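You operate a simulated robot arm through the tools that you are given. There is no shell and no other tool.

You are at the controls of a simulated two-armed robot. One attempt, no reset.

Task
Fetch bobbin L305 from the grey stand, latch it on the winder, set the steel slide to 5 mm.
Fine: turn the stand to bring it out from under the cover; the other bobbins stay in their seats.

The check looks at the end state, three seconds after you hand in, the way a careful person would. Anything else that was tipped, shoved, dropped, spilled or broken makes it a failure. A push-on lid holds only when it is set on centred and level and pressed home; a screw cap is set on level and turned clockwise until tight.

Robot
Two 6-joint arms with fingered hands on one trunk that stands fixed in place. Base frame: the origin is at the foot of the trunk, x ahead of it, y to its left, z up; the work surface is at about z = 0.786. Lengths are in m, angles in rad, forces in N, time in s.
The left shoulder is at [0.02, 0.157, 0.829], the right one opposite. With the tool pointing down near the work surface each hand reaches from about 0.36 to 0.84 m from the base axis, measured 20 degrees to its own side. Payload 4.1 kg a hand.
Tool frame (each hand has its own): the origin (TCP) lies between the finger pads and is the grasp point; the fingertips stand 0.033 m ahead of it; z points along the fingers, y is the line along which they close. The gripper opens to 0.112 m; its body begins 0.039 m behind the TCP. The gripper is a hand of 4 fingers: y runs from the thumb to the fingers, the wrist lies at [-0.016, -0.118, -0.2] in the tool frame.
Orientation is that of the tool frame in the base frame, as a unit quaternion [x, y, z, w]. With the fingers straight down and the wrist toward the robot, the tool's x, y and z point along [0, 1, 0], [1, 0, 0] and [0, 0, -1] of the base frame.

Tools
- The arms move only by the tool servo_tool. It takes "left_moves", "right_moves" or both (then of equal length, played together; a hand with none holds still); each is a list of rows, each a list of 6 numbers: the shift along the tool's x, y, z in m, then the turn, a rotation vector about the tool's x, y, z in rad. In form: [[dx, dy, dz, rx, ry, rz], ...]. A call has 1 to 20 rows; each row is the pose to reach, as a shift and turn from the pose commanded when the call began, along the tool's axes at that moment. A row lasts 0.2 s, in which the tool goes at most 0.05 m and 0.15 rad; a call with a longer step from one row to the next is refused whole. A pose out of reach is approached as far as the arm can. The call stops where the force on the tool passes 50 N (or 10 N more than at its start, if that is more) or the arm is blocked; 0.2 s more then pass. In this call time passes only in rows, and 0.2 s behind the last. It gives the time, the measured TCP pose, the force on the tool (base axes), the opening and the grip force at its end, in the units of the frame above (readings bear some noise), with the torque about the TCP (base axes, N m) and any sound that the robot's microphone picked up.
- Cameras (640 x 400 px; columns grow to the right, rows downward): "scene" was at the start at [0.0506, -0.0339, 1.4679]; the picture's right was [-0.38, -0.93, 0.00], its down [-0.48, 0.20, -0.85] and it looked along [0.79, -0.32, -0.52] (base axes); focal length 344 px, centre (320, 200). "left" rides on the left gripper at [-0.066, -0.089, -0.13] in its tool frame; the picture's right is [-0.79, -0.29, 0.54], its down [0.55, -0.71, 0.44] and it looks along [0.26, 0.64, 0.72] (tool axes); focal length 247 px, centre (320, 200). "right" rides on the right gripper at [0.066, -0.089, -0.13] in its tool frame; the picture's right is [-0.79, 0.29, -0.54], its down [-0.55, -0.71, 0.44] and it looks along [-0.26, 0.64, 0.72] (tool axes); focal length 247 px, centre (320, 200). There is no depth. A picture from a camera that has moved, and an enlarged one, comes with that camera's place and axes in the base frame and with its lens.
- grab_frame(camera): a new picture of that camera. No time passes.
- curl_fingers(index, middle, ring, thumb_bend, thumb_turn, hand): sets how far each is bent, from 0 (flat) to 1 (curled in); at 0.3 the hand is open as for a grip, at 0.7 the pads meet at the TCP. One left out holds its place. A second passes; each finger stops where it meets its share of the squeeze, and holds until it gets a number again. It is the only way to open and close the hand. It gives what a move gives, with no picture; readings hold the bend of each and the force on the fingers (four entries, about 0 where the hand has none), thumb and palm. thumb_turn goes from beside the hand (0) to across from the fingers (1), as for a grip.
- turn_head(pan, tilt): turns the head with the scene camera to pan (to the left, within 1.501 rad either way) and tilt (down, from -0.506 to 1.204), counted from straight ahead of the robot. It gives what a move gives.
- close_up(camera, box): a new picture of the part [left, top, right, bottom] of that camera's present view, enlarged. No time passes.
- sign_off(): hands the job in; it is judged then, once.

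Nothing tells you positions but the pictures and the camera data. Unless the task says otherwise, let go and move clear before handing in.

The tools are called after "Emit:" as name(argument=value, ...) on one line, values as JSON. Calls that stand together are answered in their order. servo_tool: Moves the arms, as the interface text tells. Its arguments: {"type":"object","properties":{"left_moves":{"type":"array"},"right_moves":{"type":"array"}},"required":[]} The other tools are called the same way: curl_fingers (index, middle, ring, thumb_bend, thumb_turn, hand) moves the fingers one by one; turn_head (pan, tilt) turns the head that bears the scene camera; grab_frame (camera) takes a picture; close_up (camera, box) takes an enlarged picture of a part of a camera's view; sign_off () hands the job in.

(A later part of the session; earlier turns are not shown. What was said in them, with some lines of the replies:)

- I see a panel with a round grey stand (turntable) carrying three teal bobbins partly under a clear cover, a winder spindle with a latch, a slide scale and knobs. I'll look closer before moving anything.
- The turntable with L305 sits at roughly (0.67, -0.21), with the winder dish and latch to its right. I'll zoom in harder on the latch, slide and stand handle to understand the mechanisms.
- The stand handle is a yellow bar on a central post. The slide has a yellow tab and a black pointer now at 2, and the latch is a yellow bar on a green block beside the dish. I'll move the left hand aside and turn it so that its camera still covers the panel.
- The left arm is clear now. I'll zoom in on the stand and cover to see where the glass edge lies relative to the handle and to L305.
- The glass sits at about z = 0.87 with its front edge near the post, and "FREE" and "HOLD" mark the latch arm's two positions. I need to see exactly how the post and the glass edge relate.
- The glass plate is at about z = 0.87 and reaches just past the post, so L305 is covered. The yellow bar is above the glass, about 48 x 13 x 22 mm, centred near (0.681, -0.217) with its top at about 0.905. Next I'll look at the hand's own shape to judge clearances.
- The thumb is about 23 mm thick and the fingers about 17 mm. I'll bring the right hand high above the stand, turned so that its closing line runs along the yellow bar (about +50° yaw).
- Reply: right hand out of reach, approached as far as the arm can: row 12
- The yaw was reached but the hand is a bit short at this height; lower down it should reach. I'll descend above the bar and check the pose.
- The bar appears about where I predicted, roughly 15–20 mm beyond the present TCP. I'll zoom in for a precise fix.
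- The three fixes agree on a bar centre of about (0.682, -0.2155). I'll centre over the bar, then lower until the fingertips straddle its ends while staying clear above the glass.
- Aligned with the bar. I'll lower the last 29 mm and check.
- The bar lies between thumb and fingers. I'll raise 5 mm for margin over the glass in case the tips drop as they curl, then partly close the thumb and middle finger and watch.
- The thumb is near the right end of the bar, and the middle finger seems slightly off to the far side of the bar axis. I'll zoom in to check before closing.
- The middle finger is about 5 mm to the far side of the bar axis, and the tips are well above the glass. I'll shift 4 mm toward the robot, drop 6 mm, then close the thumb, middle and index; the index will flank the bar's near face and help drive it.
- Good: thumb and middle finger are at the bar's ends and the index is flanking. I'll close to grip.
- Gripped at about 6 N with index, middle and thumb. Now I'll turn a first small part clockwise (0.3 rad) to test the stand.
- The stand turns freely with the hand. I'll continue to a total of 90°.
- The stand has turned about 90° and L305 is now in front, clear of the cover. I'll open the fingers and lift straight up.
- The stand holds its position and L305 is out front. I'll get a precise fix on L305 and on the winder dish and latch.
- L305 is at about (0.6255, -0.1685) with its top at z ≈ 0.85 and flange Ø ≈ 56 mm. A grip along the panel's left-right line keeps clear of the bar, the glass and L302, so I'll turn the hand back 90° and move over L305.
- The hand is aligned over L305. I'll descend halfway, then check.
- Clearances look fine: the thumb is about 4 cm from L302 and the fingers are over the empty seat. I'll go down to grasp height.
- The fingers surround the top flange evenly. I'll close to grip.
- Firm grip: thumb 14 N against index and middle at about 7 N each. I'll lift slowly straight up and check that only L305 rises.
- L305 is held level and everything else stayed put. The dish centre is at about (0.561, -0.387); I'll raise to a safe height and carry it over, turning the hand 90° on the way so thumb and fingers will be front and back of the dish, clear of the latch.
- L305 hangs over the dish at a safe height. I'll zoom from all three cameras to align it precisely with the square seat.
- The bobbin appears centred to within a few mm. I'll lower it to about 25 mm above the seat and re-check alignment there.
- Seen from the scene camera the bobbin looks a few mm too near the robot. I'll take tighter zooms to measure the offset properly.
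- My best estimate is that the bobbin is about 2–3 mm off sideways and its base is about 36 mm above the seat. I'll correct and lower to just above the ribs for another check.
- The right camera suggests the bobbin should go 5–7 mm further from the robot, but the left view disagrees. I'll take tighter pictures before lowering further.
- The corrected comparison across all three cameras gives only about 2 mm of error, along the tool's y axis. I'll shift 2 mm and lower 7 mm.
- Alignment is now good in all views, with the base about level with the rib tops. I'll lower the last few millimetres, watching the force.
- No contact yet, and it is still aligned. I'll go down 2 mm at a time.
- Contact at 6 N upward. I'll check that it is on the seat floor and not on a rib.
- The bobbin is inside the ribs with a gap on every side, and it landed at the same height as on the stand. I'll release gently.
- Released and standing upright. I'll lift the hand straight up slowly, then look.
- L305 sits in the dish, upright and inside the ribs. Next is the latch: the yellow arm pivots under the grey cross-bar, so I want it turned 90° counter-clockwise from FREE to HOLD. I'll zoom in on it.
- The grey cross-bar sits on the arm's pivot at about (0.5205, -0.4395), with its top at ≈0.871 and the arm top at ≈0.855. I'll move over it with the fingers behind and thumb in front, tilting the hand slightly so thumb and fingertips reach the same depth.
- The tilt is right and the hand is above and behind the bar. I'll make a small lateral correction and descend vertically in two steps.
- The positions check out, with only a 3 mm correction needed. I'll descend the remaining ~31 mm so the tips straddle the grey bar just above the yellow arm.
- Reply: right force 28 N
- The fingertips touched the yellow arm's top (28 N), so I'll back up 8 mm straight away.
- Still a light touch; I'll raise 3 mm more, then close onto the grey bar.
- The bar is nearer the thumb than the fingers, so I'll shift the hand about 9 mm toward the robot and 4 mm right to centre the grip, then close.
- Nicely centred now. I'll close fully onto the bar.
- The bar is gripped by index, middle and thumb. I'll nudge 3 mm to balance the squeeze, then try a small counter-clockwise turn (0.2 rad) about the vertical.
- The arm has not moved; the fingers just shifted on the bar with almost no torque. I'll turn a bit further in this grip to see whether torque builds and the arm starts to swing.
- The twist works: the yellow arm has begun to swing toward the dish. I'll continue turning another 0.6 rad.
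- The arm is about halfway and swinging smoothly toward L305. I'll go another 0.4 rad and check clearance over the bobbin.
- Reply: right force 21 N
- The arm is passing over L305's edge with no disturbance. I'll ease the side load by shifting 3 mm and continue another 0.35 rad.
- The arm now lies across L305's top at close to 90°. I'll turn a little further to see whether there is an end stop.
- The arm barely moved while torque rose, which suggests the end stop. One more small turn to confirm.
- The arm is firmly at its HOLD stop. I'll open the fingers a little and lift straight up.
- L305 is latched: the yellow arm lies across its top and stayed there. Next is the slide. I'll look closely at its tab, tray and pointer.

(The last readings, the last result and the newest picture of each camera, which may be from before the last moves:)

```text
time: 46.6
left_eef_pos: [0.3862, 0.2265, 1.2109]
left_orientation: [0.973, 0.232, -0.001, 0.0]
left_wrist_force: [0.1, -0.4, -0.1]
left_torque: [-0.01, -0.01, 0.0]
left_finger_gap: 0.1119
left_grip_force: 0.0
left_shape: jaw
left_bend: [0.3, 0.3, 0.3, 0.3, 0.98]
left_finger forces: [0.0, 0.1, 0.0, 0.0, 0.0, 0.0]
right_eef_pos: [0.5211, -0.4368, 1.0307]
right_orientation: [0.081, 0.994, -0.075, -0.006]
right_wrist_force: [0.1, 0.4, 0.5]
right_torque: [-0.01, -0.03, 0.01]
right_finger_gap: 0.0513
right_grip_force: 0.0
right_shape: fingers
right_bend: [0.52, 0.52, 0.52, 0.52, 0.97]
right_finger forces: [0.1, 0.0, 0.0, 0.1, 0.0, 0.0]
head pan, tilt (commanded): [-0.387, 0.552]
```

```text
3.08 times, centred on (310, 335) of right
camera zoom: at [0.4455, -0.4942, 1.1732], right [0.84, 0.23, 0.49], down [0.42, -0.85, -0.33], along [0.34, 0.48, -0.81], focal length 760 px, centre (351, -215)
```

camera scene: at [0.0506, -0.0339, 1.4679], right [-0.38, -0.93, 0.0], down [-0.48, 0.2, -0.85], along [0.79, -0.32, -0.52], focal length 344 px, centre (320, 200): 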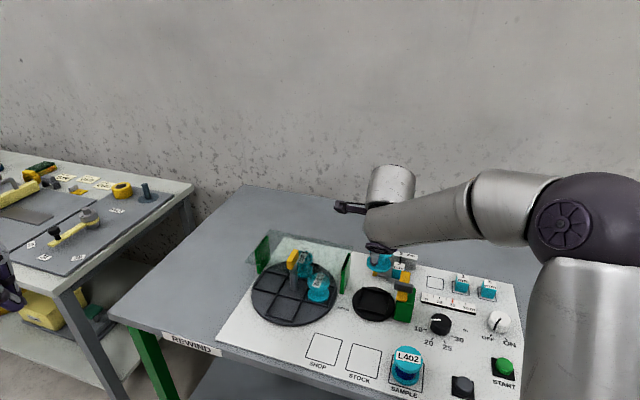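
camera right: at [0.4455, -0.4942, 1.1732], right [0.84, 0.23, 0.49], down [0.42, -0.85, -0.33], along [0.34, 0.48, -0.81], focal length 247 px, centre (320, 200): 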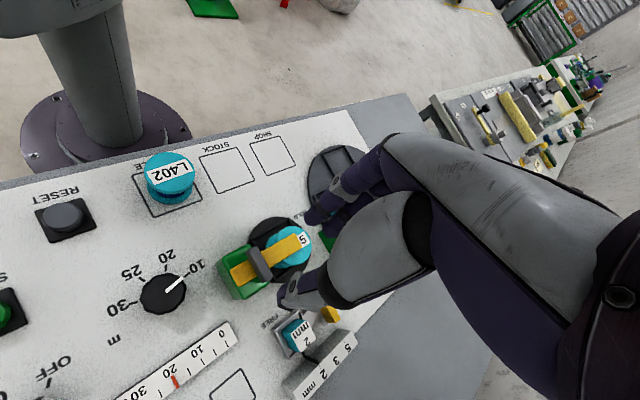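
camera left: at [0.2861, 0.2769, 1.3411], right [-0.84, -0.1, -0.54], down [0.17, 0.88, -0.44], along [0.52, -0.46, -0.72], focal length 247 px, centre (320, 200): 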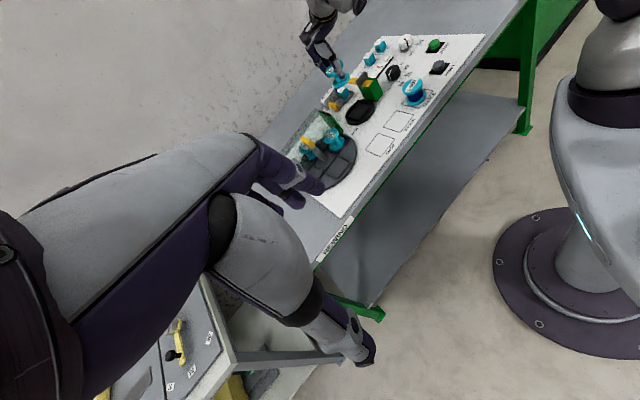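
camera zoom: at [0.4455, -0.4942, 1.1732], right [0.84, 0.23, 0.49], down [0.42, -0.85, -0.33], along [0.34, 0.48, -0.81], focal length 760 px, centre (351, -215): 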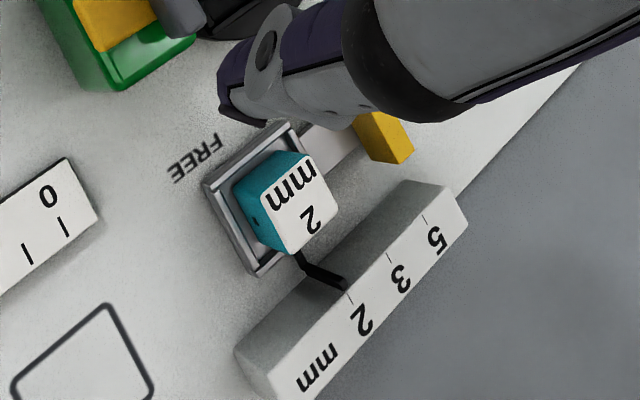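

The slide's yellow tab (≈11 mm thick, 43 mm deep, top at z ≈ 0.82) has a ~32 mm gap to the tray. I'll lower only the thumb into that gap, with the fingers passing behind the scale block, and push the tab 50 mm toward "5". First I'll remove the tilt and turn the hand back while high up.

Emit:
servo_tool(right_moves=[[0, 0, 0, -0.075, 0, 0], [0, 0, 0, -0.15, 0, 0]])

Emit:
servo_tool(right_moves=[[0, 0, 0, 0, 0, 0.14], [-0.005, -0.001, 0, 0, 0, 0.28], [-0.015, -0.003, 0, 0, 0, 0.42], [-0.028, -0.005, 0, 0, 0, 0.56], [-0.041, -0.007, 0, 0, 0, 0.7], [-0.054, -0.009, 0, 0, 0, 0.84], [-0.067, -0.011, 0, 0, 0, 0.98], [-0.08, -0.014, 0, 0, 0, 1.12], [-0.093, -0.016, 0, 0, 0, 1.26], [-0.106, -0.018, 0, 0, 0, 1.4], [-0.119, -0.02, 0, 0, 0, 1.54], [-0.131, -0.0224, 0.01, 0, 0, 1.68], [-0.143, -0.0244, 0.025, 0, 0, 1.82], [-0.1533, -0.0262, 0.045, 0, 0, 1.96], [-0.1533, -0.0262, 0.06, 0, 0, 2.1]])

Emit:
grab_frame(camera="scene")

Emit:
grab_frame(camera="right")

```text
time: 47.2
left_eef_pos: [0.3856, 0.2272, 1.2132]
left_orientation: [0.973, 0.232, -0.001, 0.0]
left_wrist_force: [-0.8, 0.0, 0.2]
left_torque: [0.01, 0.01, 0.0]
left_finger_gap: 0.1116
left_grip_force: 0.1
left_shape: jaw
left_bend: [0.3, 0.3, 0.3, 0.3, 0.98]
left_finger forces: [0.0, 0.1, 0.1, 0.0, 0.1, 0.1]
right_eef_pos: [0.5202, -0.4353, 1.0293]
right_orientation: [0.082, 0.997, 0.001, 0.0]
right_wrist_force: [0.8, 0.3, 0.2]
right_torque: [0.02, -0.03, 0.02]
right_finger_gap: 0.0517
right_grip_force: 0.0
right_shape: fingers
right_bend: [0.52, 0.52, 0.52, 0.52, 0.97]
right_finger forces: [0.1, 0.1, 0.1, 0.0, 0.0, 0.0]
head pan, tilt (commanded): [-0.387, 0.552]
```

```text
time: 50.4
left_eef_pos: [0.3853, 0.2272, 1.2104]
left_orientation: [0.973, 0.232, -0.001, 0.0]
left_wrist_force: [-0.6, -0.5, -0.3]
left_torque: [-0.04, -0.02, -0.01]
left_finger_gap: 0.1114
left_grip_force: 0.0
left_shape: jaw
left_bend: [0.3, 0.3, 0.3, 0.3, 0.98]
left_finger forces: [0.0, 0.0, 0.0, 0.1, 0.0, 0.0]
right_eef_pos: [0.6698, -0.4843, 0.969]
right_orientation: [0.905, 0.425, -0.001, 0.0]
right_wrist_force: [0.4, 0.0, 0.4]
right_torque: [0.02, -0.01, 0.02]
right_finger_gap: 0.0515
right_grip_force: 0.0
right_shape: fingers
right_bend: [0.52, 0.52, 0.52, 0.52, 0.97]
right_finger forces: [0.1, 0.0, 0.0, 0.1, 0.0, 0.0]
head pan, tilt (commanded): [-0.387, 0.552]
```

```text
taken
camera scene: at [0.0504, -0.0339, 1.4679], right [-0.38, -0.93, 0.0], down [-0.48, 0.2, -0.85], along [0.79, -0.32, -0.52], focal length 344 px, centre (320, 200)
```

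scene: 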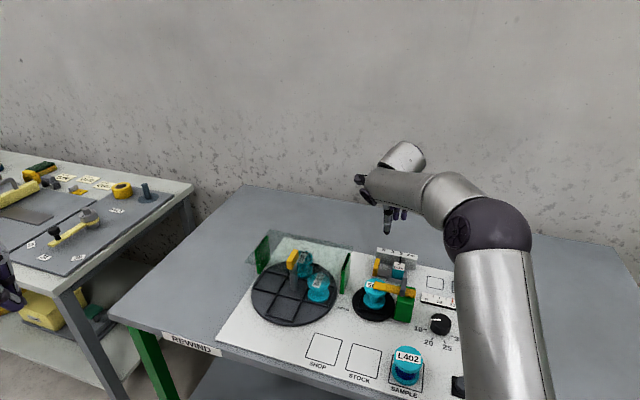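

```text
taken
camera right: at [0.6425, -0.3766, 1.0993], right [-0.29, -0.79, 0.54], down [-0.9, 0.03, -0.44], along [0.33, -0.61, -0.72], focal length 247 px, centre (320, 200)
```

right: 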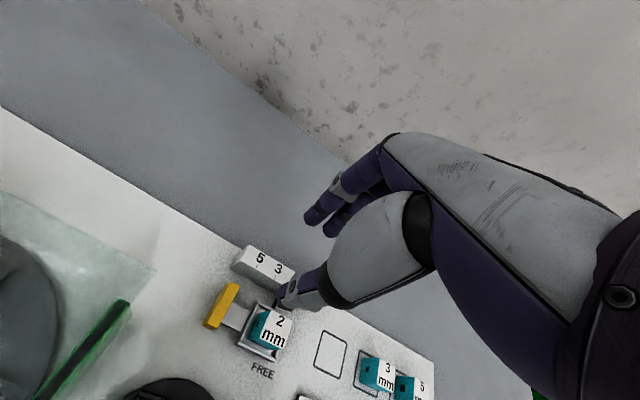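

I'll open the fingers (thumb at 0.5) and descend partway to check the thumb against the gap.

Emit:
curl_fingers(hand="right", index=0.3, middle=0.3, ring=0.3, thumb_bend=0.5)

Emit:
servo_tool(right_moves=[[-0.0023, 0.0019, 0.03, 0, 0, 0], [-0.0023, 0.0019, 0.065, 0, 0, 0]])

Emit:
close_up(camera="scene", box=[352, 220, 432, 290])

Emit:
close_up(camera="left", box=[300, 50, 380, 115])

Emit:
close_up(camera="right", box=[180, 200, 360, 380])

```text
time: 51.4
left_eef_pos: [0.3859, 0.2276, 1.2106]
left_orientation: [0.973, 0.232, -0.001, 0.0]
left_wrist_force: [0.7, -1.1, -0.4]
left_torque: [0.0, -0.02, 0.0]
left_finger_gap: 0.1116
left_grip_force: 0.1
left_shape: jaw
left_bend: [0.3, 0.3, 0.3, 0.3, 0.98]
left_finger forces: [0.1, 0.1, 0.0, 0.1, 0.1, 0.0]
right_eef_pos: [0.669, -0.4848, 0.967]
right_orientation: [0.905, 0.426, 0.001, 0.001]
right_wrist_force: [0.6, 1.0, 1.4]
right_torque: [0.01, -0.01, 0.0]
right_finger_gap: 0.0852
right_grip_force: 0.1
right_shape: fingers
right_bend: [0.3, 0.3, 0.3, 0.5, 0.97]
right_finger forces: [0.0, 0.0, 0.1, 0.0, 0.0, 0.0]
head pan, tilt (commanded): [-0.387, 0.552]
```

```text
time: 52.0
left_eef_pos: [0.3861, 0.225, 1.2111]
left_orientation: [0.973, 0.231, 0.001, 0.0]
left_wrist_force: [-0.3, -0.2, 0.1]
left_torque: [0.0, -0.01, -0.01]
left_finger_gap: 0.1116
left_grip_force: 0.0
left_shape: jaw
left_bend: [0.3, 0.3, 0.3, 0.3, 0.98]
left_finger forces: [0.1, 0.0, 0.0, 0.1, 0.0, 0.0]
right_eef_pos: [0.6659, -0.4861, 0.9052]
right_orientation: [0.905, 0.426, 0.0, 0.0]
right_wrist_force: [-0.1, 0.1, -0.2]
right_torque: [0.0, 0.01, 0.0]
right_finger_gap: 0.0849
right_grip_force: 0.1
right_shape: fingers
right_bend: [0.3, 0.3, 0.3, 0.5, 0.97]
right_finger forces: [0.0, 0.0, 0.0, 0.1, 0.0, 0.0]
head pan, tilt (commanded): [-0.387, 0.552]
```

```text
5.71 times, centred on (392, 255) of scene
camera zoom: at [0.0505, -0.0337, 1.4679], right [-0.38, -0.93, 0.0], down [-0.48, 0.2, -0.85], along [0.79, -0.32, -0.52], focal length 1968 px, centre (-91, -114)
```

zoom: 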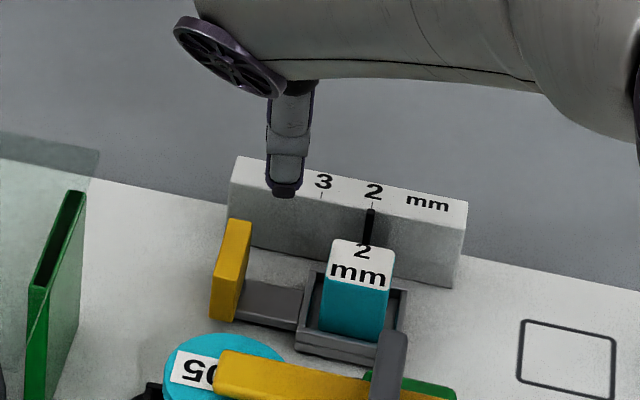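

```text
6.15 times, centred on (340, 82) of left
camera zoom: at [0.286, 0.277, 1.3411], right [-0.84, -0.1, -0.54], down [0.17, 0.88, -0.44], along [0.52, -0.46, -0.72], focal length 1520 px, centre (197, 923)
```

zoom: 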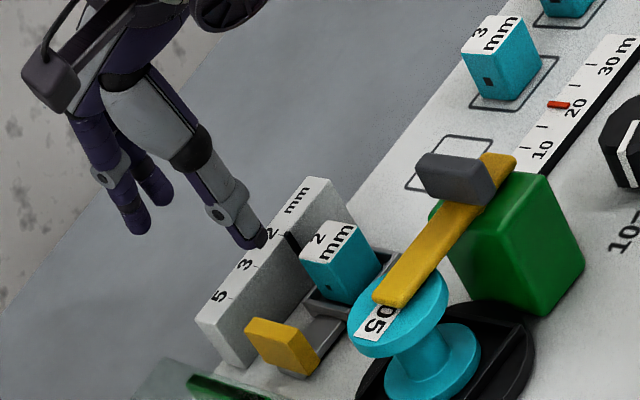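

```text
2.22 times, centred on (270, 290) of right
camera zoom: at [0.6402, -0.3797, 1.0359], right [-0.29, -0.79, 0.54], down [-0.9, 0.03, -0.44], along [0.33, -0.61, -0.72], focal length 549 px, centre (431, 0)
```

zoom: 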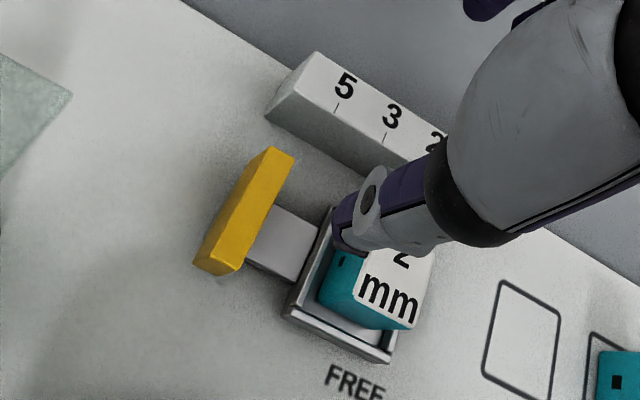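

The thumb lines up with the gap. I'll descend 40 mm, check, then finish.

Emit:
servo_tool(right_moves=[[0, 0, 0.02, 0, 0, 0], [0, 0, 0.04, 0, 0, 0]])

Emit:
close_up(camera="scene", box=[360, 240, 416, 285])

Emit:
close_up(camera="left", box=[316, 66, 364, 106])

Emit:
close_up(camera="right", box=[180, 200, 360, 380])

```text
time: 52.6
left_eef_pos: [0.386, 0.2271, 1.2123]
left_orientation: [0.973, 0.232, 0.001, -0.001]
left_wrist_force: [-0.5, 0.3, -0.5]
left_torque: [0.0, 0.03, 0.0]
left_finger_gap: 0.1119
left_grip_force: 0.0
left_shape: jaw
left_bend: [0.3, 0.3, 0.3, 0.3, 0.98]
left_finger forces: [0.0, 0.1, 0.0, 0.0, 0.0, 0.0]
right_eef_pos: [0.6668, -0.4869, 0.8644]
right_orientation: [0.905, 0.425, 0.0, 0.001]
right_wrist_force: [0.0, 0.3, 0.4]
right_torque: [0.04, 0.04, 0.01]
right_finger_gap: 0.0849
right_grip_force: 0.1
right_shape: fingers
right_bend: [0.3, 0.3, 0.3, 0.5, 0.97]
right_finger forces: [0.0, 0.0, 0.0, 0.1, 0.0, 0.1]
head pan, tilt (commanded): [-0.387, 0.552]
```

```text
8.89 times, centred on (388, 262) of scene
camera zoom: at [0.0505, -0.0338, 1.4679], right [-0.38, -0.93, 0.0], down [-0.48, 0.2, -0.85], along [0.79, -0.32, -0.52], focal length 3062 px, centre (-284, -356)
```

zoom: 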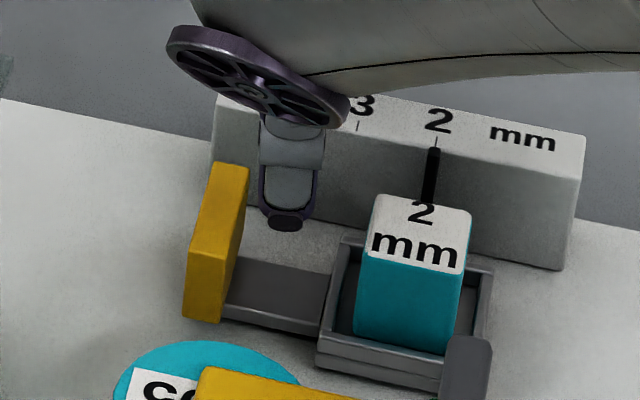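

```text
10.00 times, centred on (340, 86) of left
camera zoom: at [0.2861, 0.2769, 1.3411], right [-0.84, -0.1, -0.54], down [0.17, 0.88, -0.44], along [0.52, -0.46, -0.72], focal length 2470 px, centre (120, 1340)
```

zoom: 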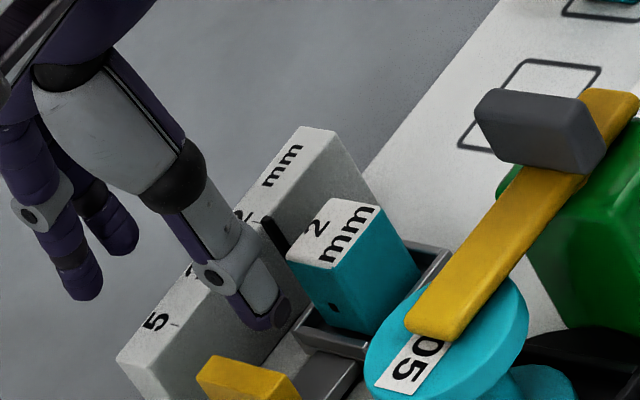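

```text
2.22 times, centred on (270, 290) of right
camera zoom: at [0.6407, -0.3799, 0.9958], right [-0.28, -0.79, 0.54], down [-0.9, 0.03, -0.44], along [0.33, -0.61, -0.72], focal length 549 px, centre (431, 0)
```

zoom: 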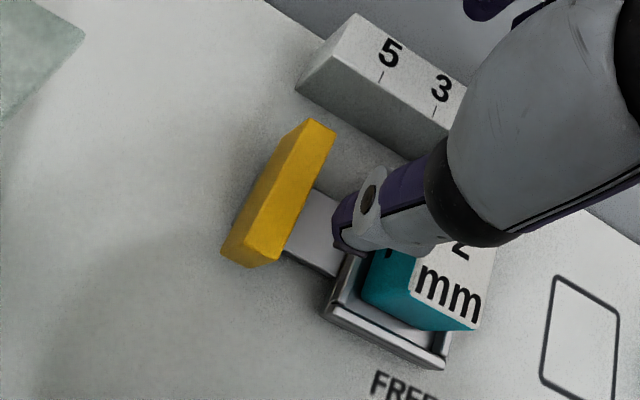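

The thumb is centred in the gap with its tip just above the tab's top. I'll go down the last 13 mm.

Emit:
servo_tool(right_moves=[[0, 0, 0.007, 0, 0, 0], [0, 0, 0.0135, 0, 0, 0]])

Emit:
close_up(camera="scene", box=[360, 240, 416, 285])

Emit:
close_up(camera="right", box=[180, 200, 360, 380])

```text
time: 53.2
left_eef_pos: [0.3847, 0.2268, 1.2115]
left_orientation: [0.973, 0.231, 0.0, 0.0]
left_wrist_force: [-0.2, -0.1, 0.6]
left_torque: [0.0, 0.0, 0.0]
left_finger_gap: 0.1116
left_grip_force: 0.0
left_shape: jaw
left_bend: [0.3, 0.3, 0.3, 0.3, 0.98]
left_finger forces: [0.0, 0.1, 0.1, 0.1, 0.1, 0.0]
right_eef_pos: [0.6671, -0.4867, 0.8505]
right_orientation: [0.905, 0.425, 0.0, 0.0]
right_wrist_force: [-0.4, -0.1, -1.0]
right_torque: [-0.01, 0.01, -0.03]
right_finger_gap: 0.085
right_grip_force: 0.1
right_shape: fingers
right_bend: [0.3, 0.3, 0.3, 0.5, 0.97]
right_finger forces: [0.0, 0.0, 0.0, 0.0, 0.0, 0.1]
head pan, tilt (commanded): [-0.387, 0.552]
```

```text
8.89 times, centred on (388, 262) of scene
camera zoom: at [0.0506, -0.0339, 1.4679], right [-0.38, -0.93, 0.0], down [-0.48, 0.2, -0.85], along [0.79, -0.32, -0.52], focal length 3062 px, centre (-284, -356)
```

zoom: 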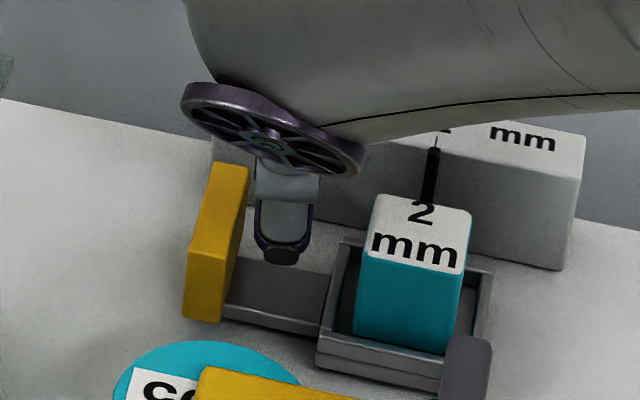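

```text
2.22 times, centred on (270, 290) of right
camera zoom: at [0.6411, -0.3801, 0.9819], right [-0.29, -0.79, 0.54], down [-0.9, 0.03, -0.44], along [0.33, -0.61, -0.72], focal length 549 px, centre (431, 0)
```

zoom: 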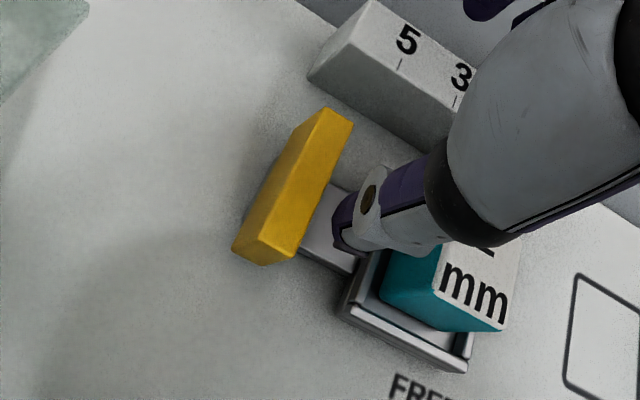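

The thumb is in the gap beside the tab, touching nothing. I'll push toward "5" in stages, first 25 mm.

Emit:
servo_tool(right_moves=[[0.006, 0, 0, 0, 0, 0], [0.012, 0, 0, 0, 0, 0], [0.018, 0, 0, 0, 0, 0], [0.025, 0, 0, 0, 0, 0]])

Emit:
close_up(camera="scene", box=[352, 240, 416, 285])

Emit:
close_up(camera="left", box=[316, 66, 364, 106])

Emit:
close_up(camera="right", box=[180, 200, 360, 380])

```text
time: 54.2
left_eef_pos: [0.3856, 0.2279, 1.2116]
left_orientation: [0.973, 0.232, 0.0, 0.0]
left_wrist_force: [0.4, 0.8, 0.7]
left_torque: [-0.01, -0.01, -0.01]
left_finger_gap: 0.1117
left_grip_force: 0.1
left_shape: jaw
left_bend: [0.3, 0.3, 0.3, 0.3, 0.98]
left_finger forces: [0.1, 0.0, 0.0, 0.0, 0.0, 0.0]
right_eef_pos: [0.6844, -0.4681, 0.8503]
right_orientation: [0.905, 0.425, 0.0, 0.0]
right_wrist_force: [-0.6, -1.1, 0.1]
right_torque: [0.0, 0.03, -0.01]
right_finger_gap: 0.0853
right_grip_force: 0.0
right_shape: fingers
right_bend: [0.3, 0.3, 0.3, 0.5, 0.98]
right_finger forces: [0.1, 0.1, 0.0, 0.1, 0.4, 0.0]
head pan, tilt (commanded): [-0.387, 0.552]
```

```text
8.89 times, centred on (384, 262) of scene
camera zoom: at [0.0506, -0.034, 1.4679], right [-0.38, -0.93, 0.0], down [-0.48, 0.2, -0.85], along [0.79, -0.32, -0.52], focal length 3062 px, centre (-249, -356)
```

zoom: 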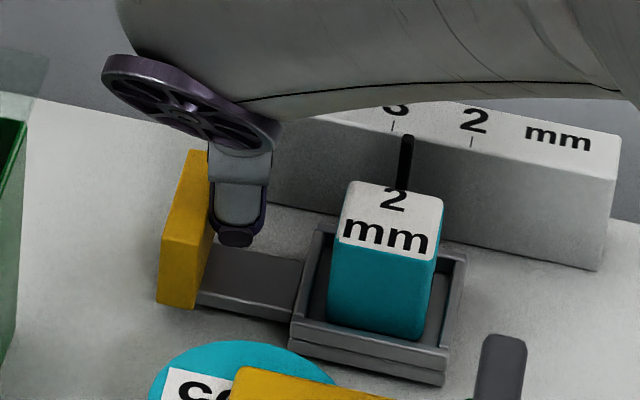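

```text
10.00 times, centred on (340, 86) of left
camera zoom: at [0.2861, 0.2767, 1.3411], right [-0.84, -0.1, -0.54], down [0.17, 0.88, -0.44], along [0.52, -0.46, -0.72], focal length 2470 px, centre (120, 1340)
```

zoom: 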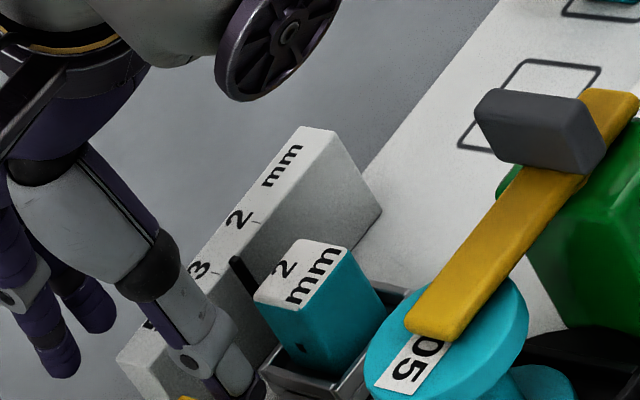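

```text
2.22 times, centred on (270, 290) of right
camera zoom: at [0.6578, -0.3607, 0.9819], right [-0.28, -0.79, 0.54], down [-0.9, 0.03, -0.44], along [0.33, -0.61, -0.72], focal length 549 px, centre (431, 0)
```

zoom: 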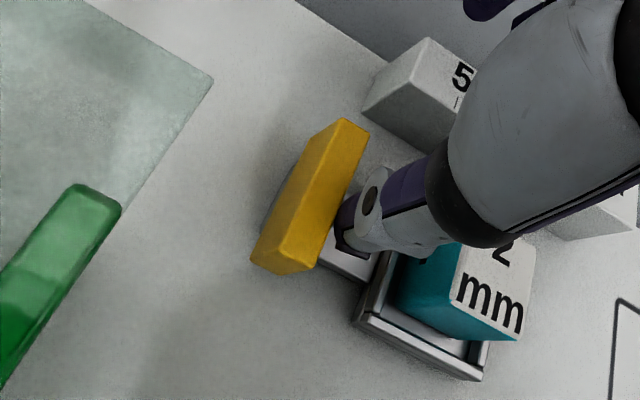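

The slide moves easily with the thumb; the pointer is just short of 3. About 30 mm remain, so I'll push 26 mm and check.

Emit:
servo_tool(right_moves=[[0.006, 0, 0, 0, 0, 0], [0.012, 0, 0, 0, 0, 0], [0.018, 0, 0, 0, 0, 0], [0.023, 0, 0, 0, 0, 0], [0.026, 0, 0, 0, 0, 0]])

Emit:
close_up(camera="scene", box=[345, 235, 409, 280])

Emit:
close_up(camera="left", box=[308, 72, 364, 118])

Emit:
close_up(camera="right", box=[180, 180, 380, 380])

```text
time: 55.4
left_eef_pos: [0.3854, 0.2274, 1.2117]
left_orientation: [0.973, 0.232, 0.0, 0.0]
left_wrist_force: [0.0, 0.1, 0.6]
left_torque: [0.02, -0.01, 0.03]
left_finger_gap: 0.1116
left_grip_force: 0.0
left_shape: jaw
left_bend: [0.3, 0.3, 0.3, 0.3, 0.98]
left_finger forces: [0.0, 0.1, 0.0, 0.1, 0.0, 0.0]
right_eef_pos: [0.6996, -0.4472, 0.8508]
right_orientation: [0.905, 0.426, 0.0, 0.0]
right_wrist_force: [0.2, -0.3, 0.0]
right_torque: [0.0, -0.03, -0.02]
right_finger_gap: 0.0852
right_grip_force: 0.1
right_shape: fingers
right_bend: [0.3, 0.3, 0.3, 0.5, 0.98]
right_finger forces: [0.0, 0.0, 0.1, 0.0, 0.1, 0.1]
head pan, tilt (commanded): [-0.387, 0.552]
```

```text
8.89 times, centred on (377, 258) of scene
camera zoom: at [0.0506, -0.034, 1.4679], right [-0.38, -0.93, 0.0], down [-0.48, 0.2, -0.85], along [0.79, -0.32, -0.52], focal length 3062 px, centre (-187, -311)
```

zoom: 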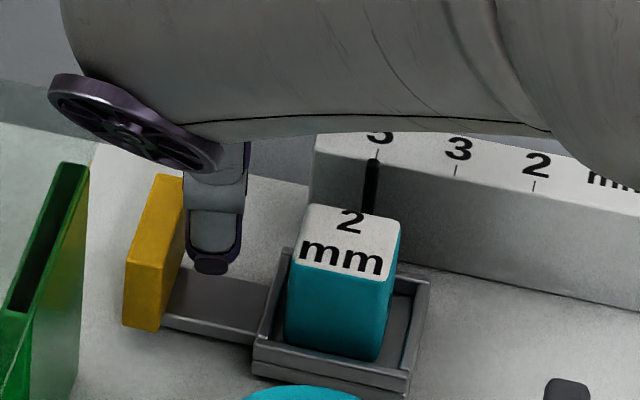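

```text
8.70 times, centred on (336, 95) of left
camera zoom: at [0.2861, 0.2768, 1.3411], right [-0.84, -0.1, -0.54], down [0.17, 0.88, -0.44], along [0.52, -0.46, -0.72], focal length 2148 px, centre (181, 1113)
```

zoom: 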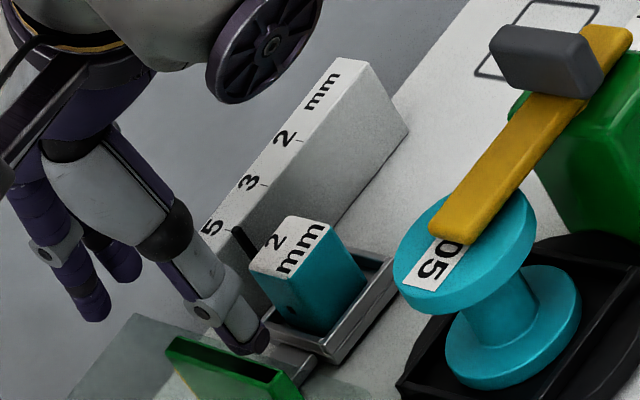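

```text
2.00 times, centred on (280, 280) of right
camera zoom: at [0.6738, -0.3397, 0.9826], right [-0.28, -0.79, 0.54], down [-0.9, 0.03, -0.44], along [0.33, -0.61, -0.72], focal length 494 px, centre (400, 40)
```

zoom: 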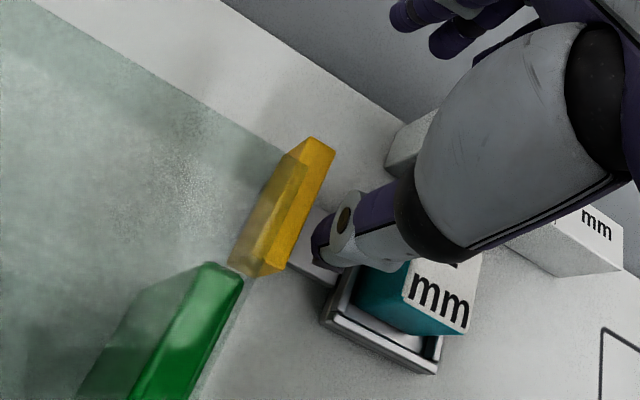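

The pointer now appears at the 5 tick. I'll zoom right in to verify.

Emit:
close_up(camera="scene", box=[372, 244, 404, 268])

Emit:
close_up(camera="left", box=[326, 84, 354, 106])

```text
16.00 times, centred on (388, 256) of scene
camera zoom: at [0.0506, -0.034, 1.4679], right [-0.38, -0.93, 0.0], down [-0.48, 0.2, -0.85], along [0.79, -0.32, -0.52], focal length 5512 px, centre (-768, -696)
```

zoom: 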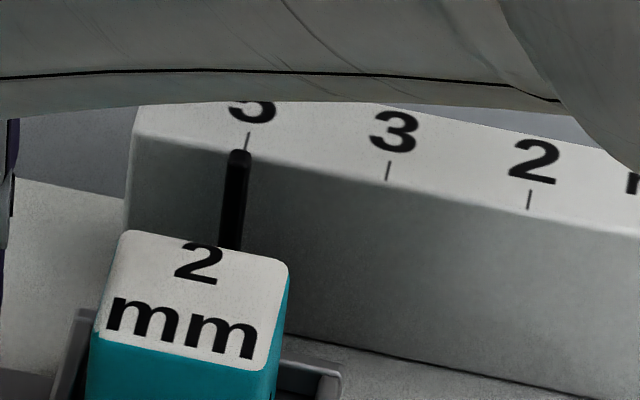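

```text
16.00 times, centred on (340, 95) of left
camera zoom: at [0.2861, 0.2768, 1.3411], right [-0.84, -0.1, -0.54], down [0.17, 0.88, -0.44], along [0.52, -0.46, -0.72], focal length 3952 px, centre (0, 1880)
```

zoom: 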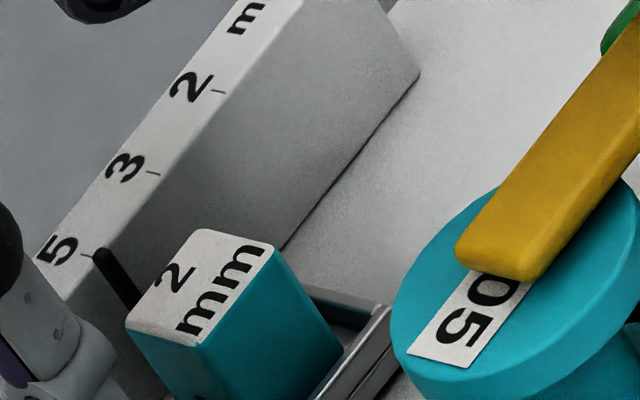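

The pointer sits on the 5 tick with the same small parallax offset it had at 2. I'll raise the hand straight up and clear.

Emit:
servo_tool(right_moves=[[0, 0, -0.02, 0, 0, 0], [0, 0, -0.05, 0, 0, 0], [0, 0, -0.09, 0, 0, 0], [0, 0, -0.13, 0, 0, 0], [0, 0, -0.17, 0, 0, 0]])

Emit:
grab_frame(camera="scene")

Emit:
close_up(camera="left", box=[290, 40, 430, 150])

```text
time: 56.6
left_eef_pos: [0.3845, 0.2264, 1.2116]
left_orientation: [0.973, 0.232, 0.0, 0.001]
left_wrist_force: [0.2, -0.2, -0.4]
left_torque: [-0.01, 0.02, 0.0]
left_finger_gap: 0.1116
left_grip_force: 0.1
left_shape: jaw
left_bend: [0.3, 0.3, 0.3, 0.3, 0.98]
left_finger forces: [0.0, 0.1, 0.0, 0.0, 0.0, 0.1]
right_eef_pos: [0.6983, -0.4501, 1.0227]
right_orientation: [0.904, 0.427, -0.001, -0.001]
right_wrist_force: [0.3, -0.5, -0.6]
right_torque: [0.05, 0.02, 0.0]
right_finger_gap: 0.0853
right_grip_force: 0.0
right_shape: fingers
right_bend: [0.3, 0.3, 0.3, 0.5, 0.98]
right_finger forces: [0.0, 0.0, 0.1, 0.0, 0.1, 0.0]
head pan, tilt (commanded): [-0.387, 0.552]
```

```text
taken
camera scene: at [0.0508, -0.0341, 1.4678], right [-0.38, -0.93, 0.0], down [-0.48, 0.2, -0.85], along [0.79, -0.32, -0.52], focal length 344 px, centre (320, 200)
```

scene: 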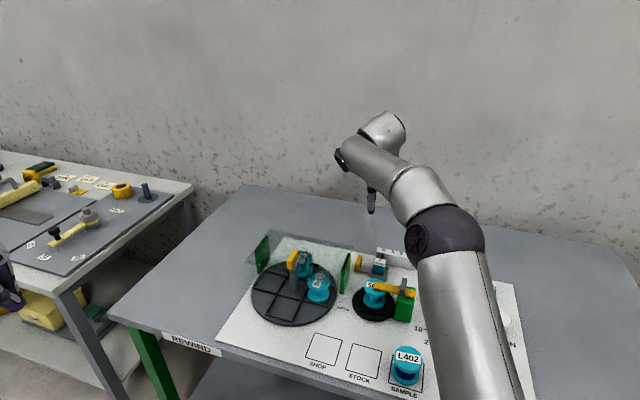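

```text
3.64 times, centred on (360, 95) of left
camera zoom: at [0.2863, 0.2767, 1.3411], right [-0.84, -0.1, -0.54], down [0.17, 0.88, -0.44], along [0.52, -0.46, -0.72], focal length 898 px, centre (174, 582)
```

zoom: 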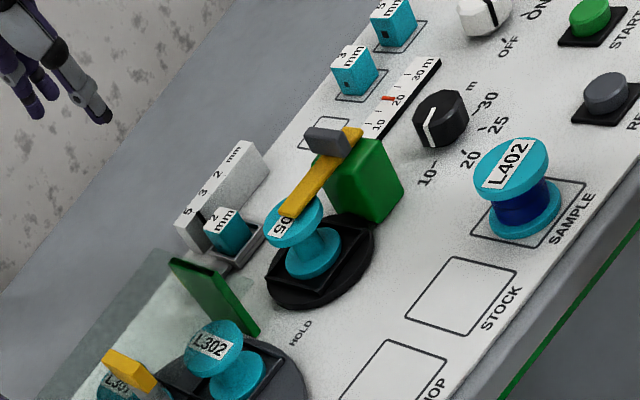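

Everything looks in place. I'll withdraw the right hand up and back for an unobstructed final inspection.

Emit:
servo_tool(right_moves=[[0, 0, -0.04, 0, 0, 0], [-0.01, -0.015, -0.075, 0, 0, 0], [-0.03, -0.043, -0.1, 0, 0, 0], [-0.05, -0.072, -0.125, 0, 0, 0], [-0.07, -0.1, -0.15, 0, 0, 0], [-0.09, -0.13, -0.17, 0, 0, 0], [-0.11, -0.158, -0.185, 0, 0, 0], [-0.13, -0.187, -0.195, 0, 0, 0], [-0.15, -0.216, -0.2, 0, 0, 0], [-0.17, -0.245, -0.205, 0, 0, 0], [-0.187, -0.269, -0.206, 0, 0, 0]])

Emit:
grab_frame(camera="scene")

Emit:
close_up(camera="scene", box=[340, 235, 436, 325])

Emit:
close_up(camera="scene", box=[240, 225, 368, 335])

Emit:
close_up(camera="right", box=[100, 80, 340, 260])

```text
time: 59.0
left_eef_pos: [0.3859, 0.2268, 1.2117]
left_orientation: [0.973, 0.232, 0.001, 0.0]
left_wrist_force: [-0.1, 0.1, -0.1]
left_torque: [-0.01, 0.04, -0.02]
left_finger_gap: 0.1116
left_grip_force: 0.2
left_shape: jaw
left_bend: [0.3, 0.3, 0.3, 0.3, 0.98]
left_finger forces: [0.0, 0.1, 0.0, 0.0, 0.1, 0.0]
right_eef_pos: [0.3712, -0.4201, 1.2258]
right_orientation: [0.905, 0.426, 0.0, 0.001]
right_wrist_force: [0.4, 0.7, 0.4]
right_torque: [0.01, 0.03, 0.0]
right_finger_gap: 0.0853
right_grip_force: 0.1
right_shape: fingers
right_bend: [0.3, 0.3, 0.3, 0.5, 0.98]
right_finger forces: [0.0, 0.0, 0.0, 0.1, 0.0, 0.0]
head pan, tilt (commanded): [-0.387, 0.552]
```

```text
taken
camera scene: at [0.0511, -0.0339, 1.4678], right [-0.38, -0.93, 0.0], down [-0.48, 0.2, -0.85], along [0.79, -0.32, -0.52], focal length 344 px, centre (320, 200)
```

scene: 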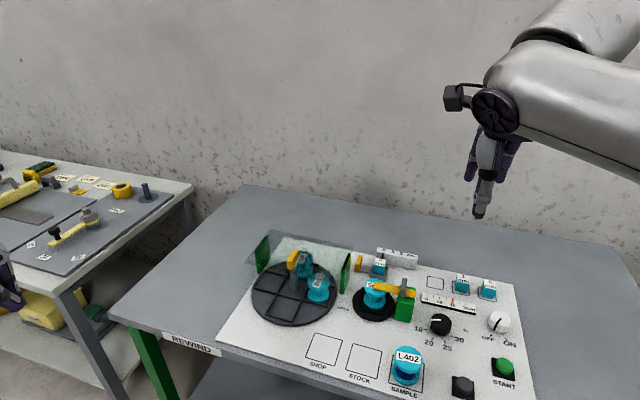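

```text
4.44 times, centred on (388, 280) of scene
camera zoom: at [0.0511, -0.0339, 1.4678], right [-0.38, -0.93, 0.0], down [-0.48, 0.2, -0.85], along [0.79, -0.32, -0.52], focal length 1531 px, centre (18, -156)
```

zoom: 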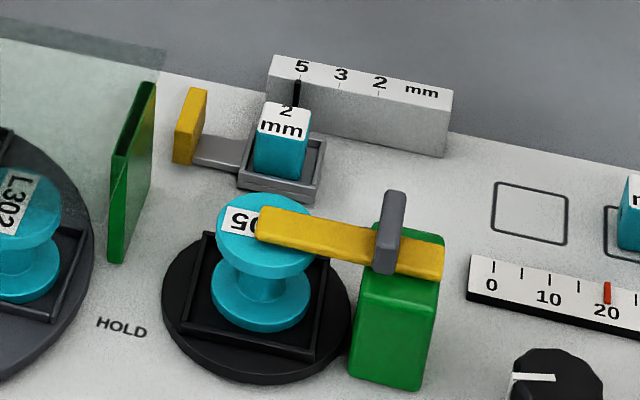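

```text
3.64 times, centred on (304, 280) of scene
camera zoom: at [0.0511, -0.0339, 1.4678], right [-0.38, -0.93, 0.0], down [-0.48, 0.2, -0.85], along [0.79, -0.32, -0.52], focal length 1253 px, centre (378, -91)
```

zoom: 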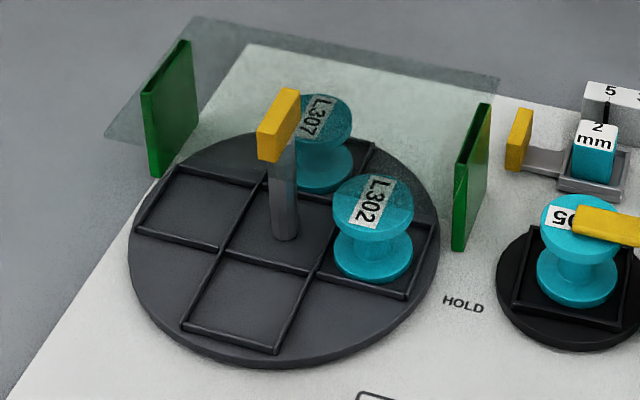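

```text
2.22 times, centred on (220, 170) of right
camera zoom: at [0.345, -0.3129, 1.3573], right [-0.28, -0.79, 0.54], down [-0.9, 0.03, -0.44], along [0.33, -0.61, -0.72], focal length 549 px, centre (542, 267)
```

zoom: 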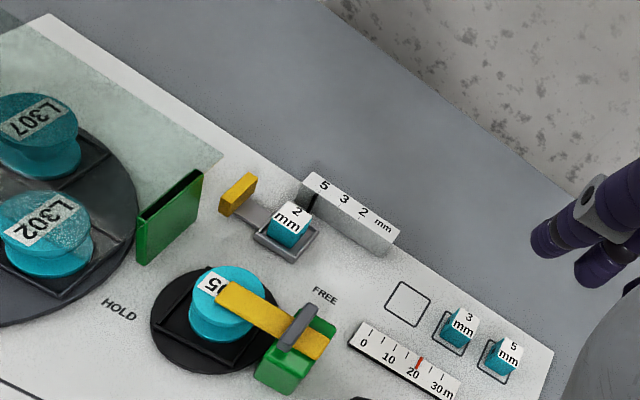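

Pointer at 5, L305 latched, L302 and L307 in their seats, the other blocks and L402 untouched. One last close look at L305's seating and the slide pointer before handing in.

Emit:
close_up(camera="scene", box=[360, 270, 416, 315])

Emit:
close_up(camera="left", box=[335, 75, 383, 120])

Emit:
close_up(camera="scene", box=[372, 240, 412, 270])

```text
8.89 times, centred on (388, 292) of scene
camera zoom: at [0.0511, -0.0339, 1.4678], right [-0.38, -0.93, 0.0], down [-0.48, 0.2, -0.85], along [0.79, -0.32, -0.52], focal length 3062 px, centre (-284, -622)
```

zoom: 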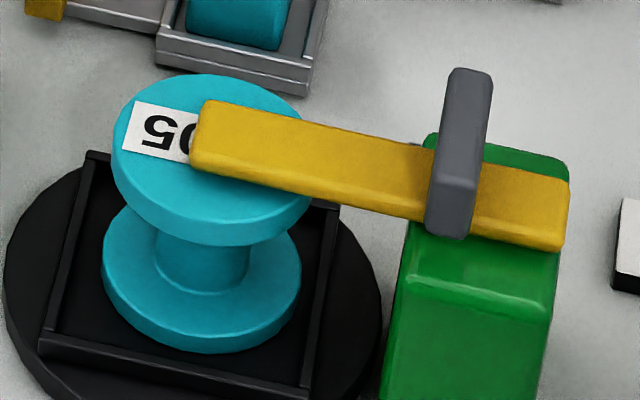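

```text
8.89 times, centred on (359, 98) of left
camera zoom: at [0.2866, 0.2769, 1.341], right [-0.84, -0.1, -0.54], down [0.17, 0.88, -0.44], along [0.52, -0.46, -0.72], focal length 2195 px, centre (-27, 1111)
```

zoom: 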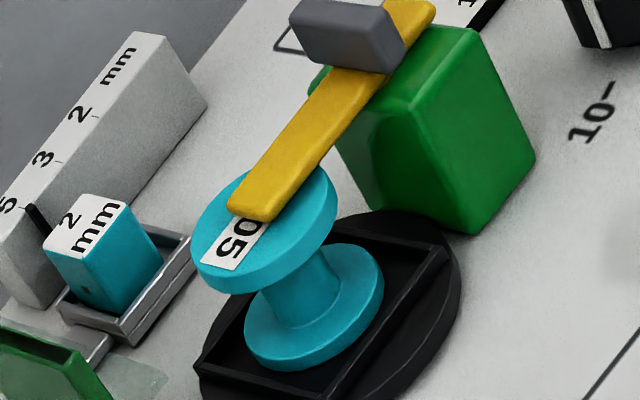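

```text
13.33 times, centred on (392, 255) of scene
camera zoom: at [0.0511, -0.0339, 1.4678], right [-0.38, -0.93, 0.0], down [-0.48, 0.2, -0.85], along [0.79, -0.32, -0.52], focal length 4593 px, centre (-640, -533)
```

zoom: 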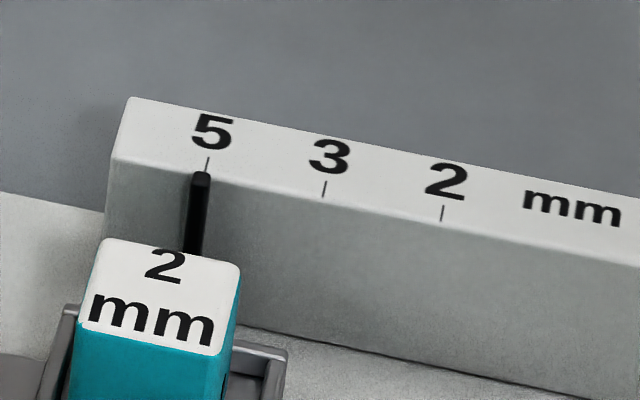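

L305 stands level inside the winder seat with the latch arm at HOLD across its top. The slide pointer is on 5, and nothing else was disturbed; both hands are clear, so I'm handing in.

Emit:
sign_off()

```text
The job is handed in.
```

The job is handed in. As I left it, L305 is on the winder under the latch and the steel slide reads 5 mm.

- **Stand:** I turned it about 90° clockwise by the yellow handle to bring L305 out from under the cover. L302 and L307 stayed in their seats.
- **Bobbin and latch:** L305 stands level inside the ribs of the winder seat. The yellow latch arm is swung from FREE to HOLD, against its stop and across the top of the bobbin.
- **Slide:** I pushed the tab about 50 mm, and the pointer now sits at the 5 tick the same way it sat at 2 before. The 2 mm block is still in the slide's tray; I read the task as moving the slide only, not swapping blocks.

While lowering onto the latch, the fingertips pressed down on the yellow arm with about 28 N. I backed off, and it turned normally afterwards.

Both hands were clear before I handed in. The final pictures showed L402 and the 3 mm and 5 mm blocks where they started.
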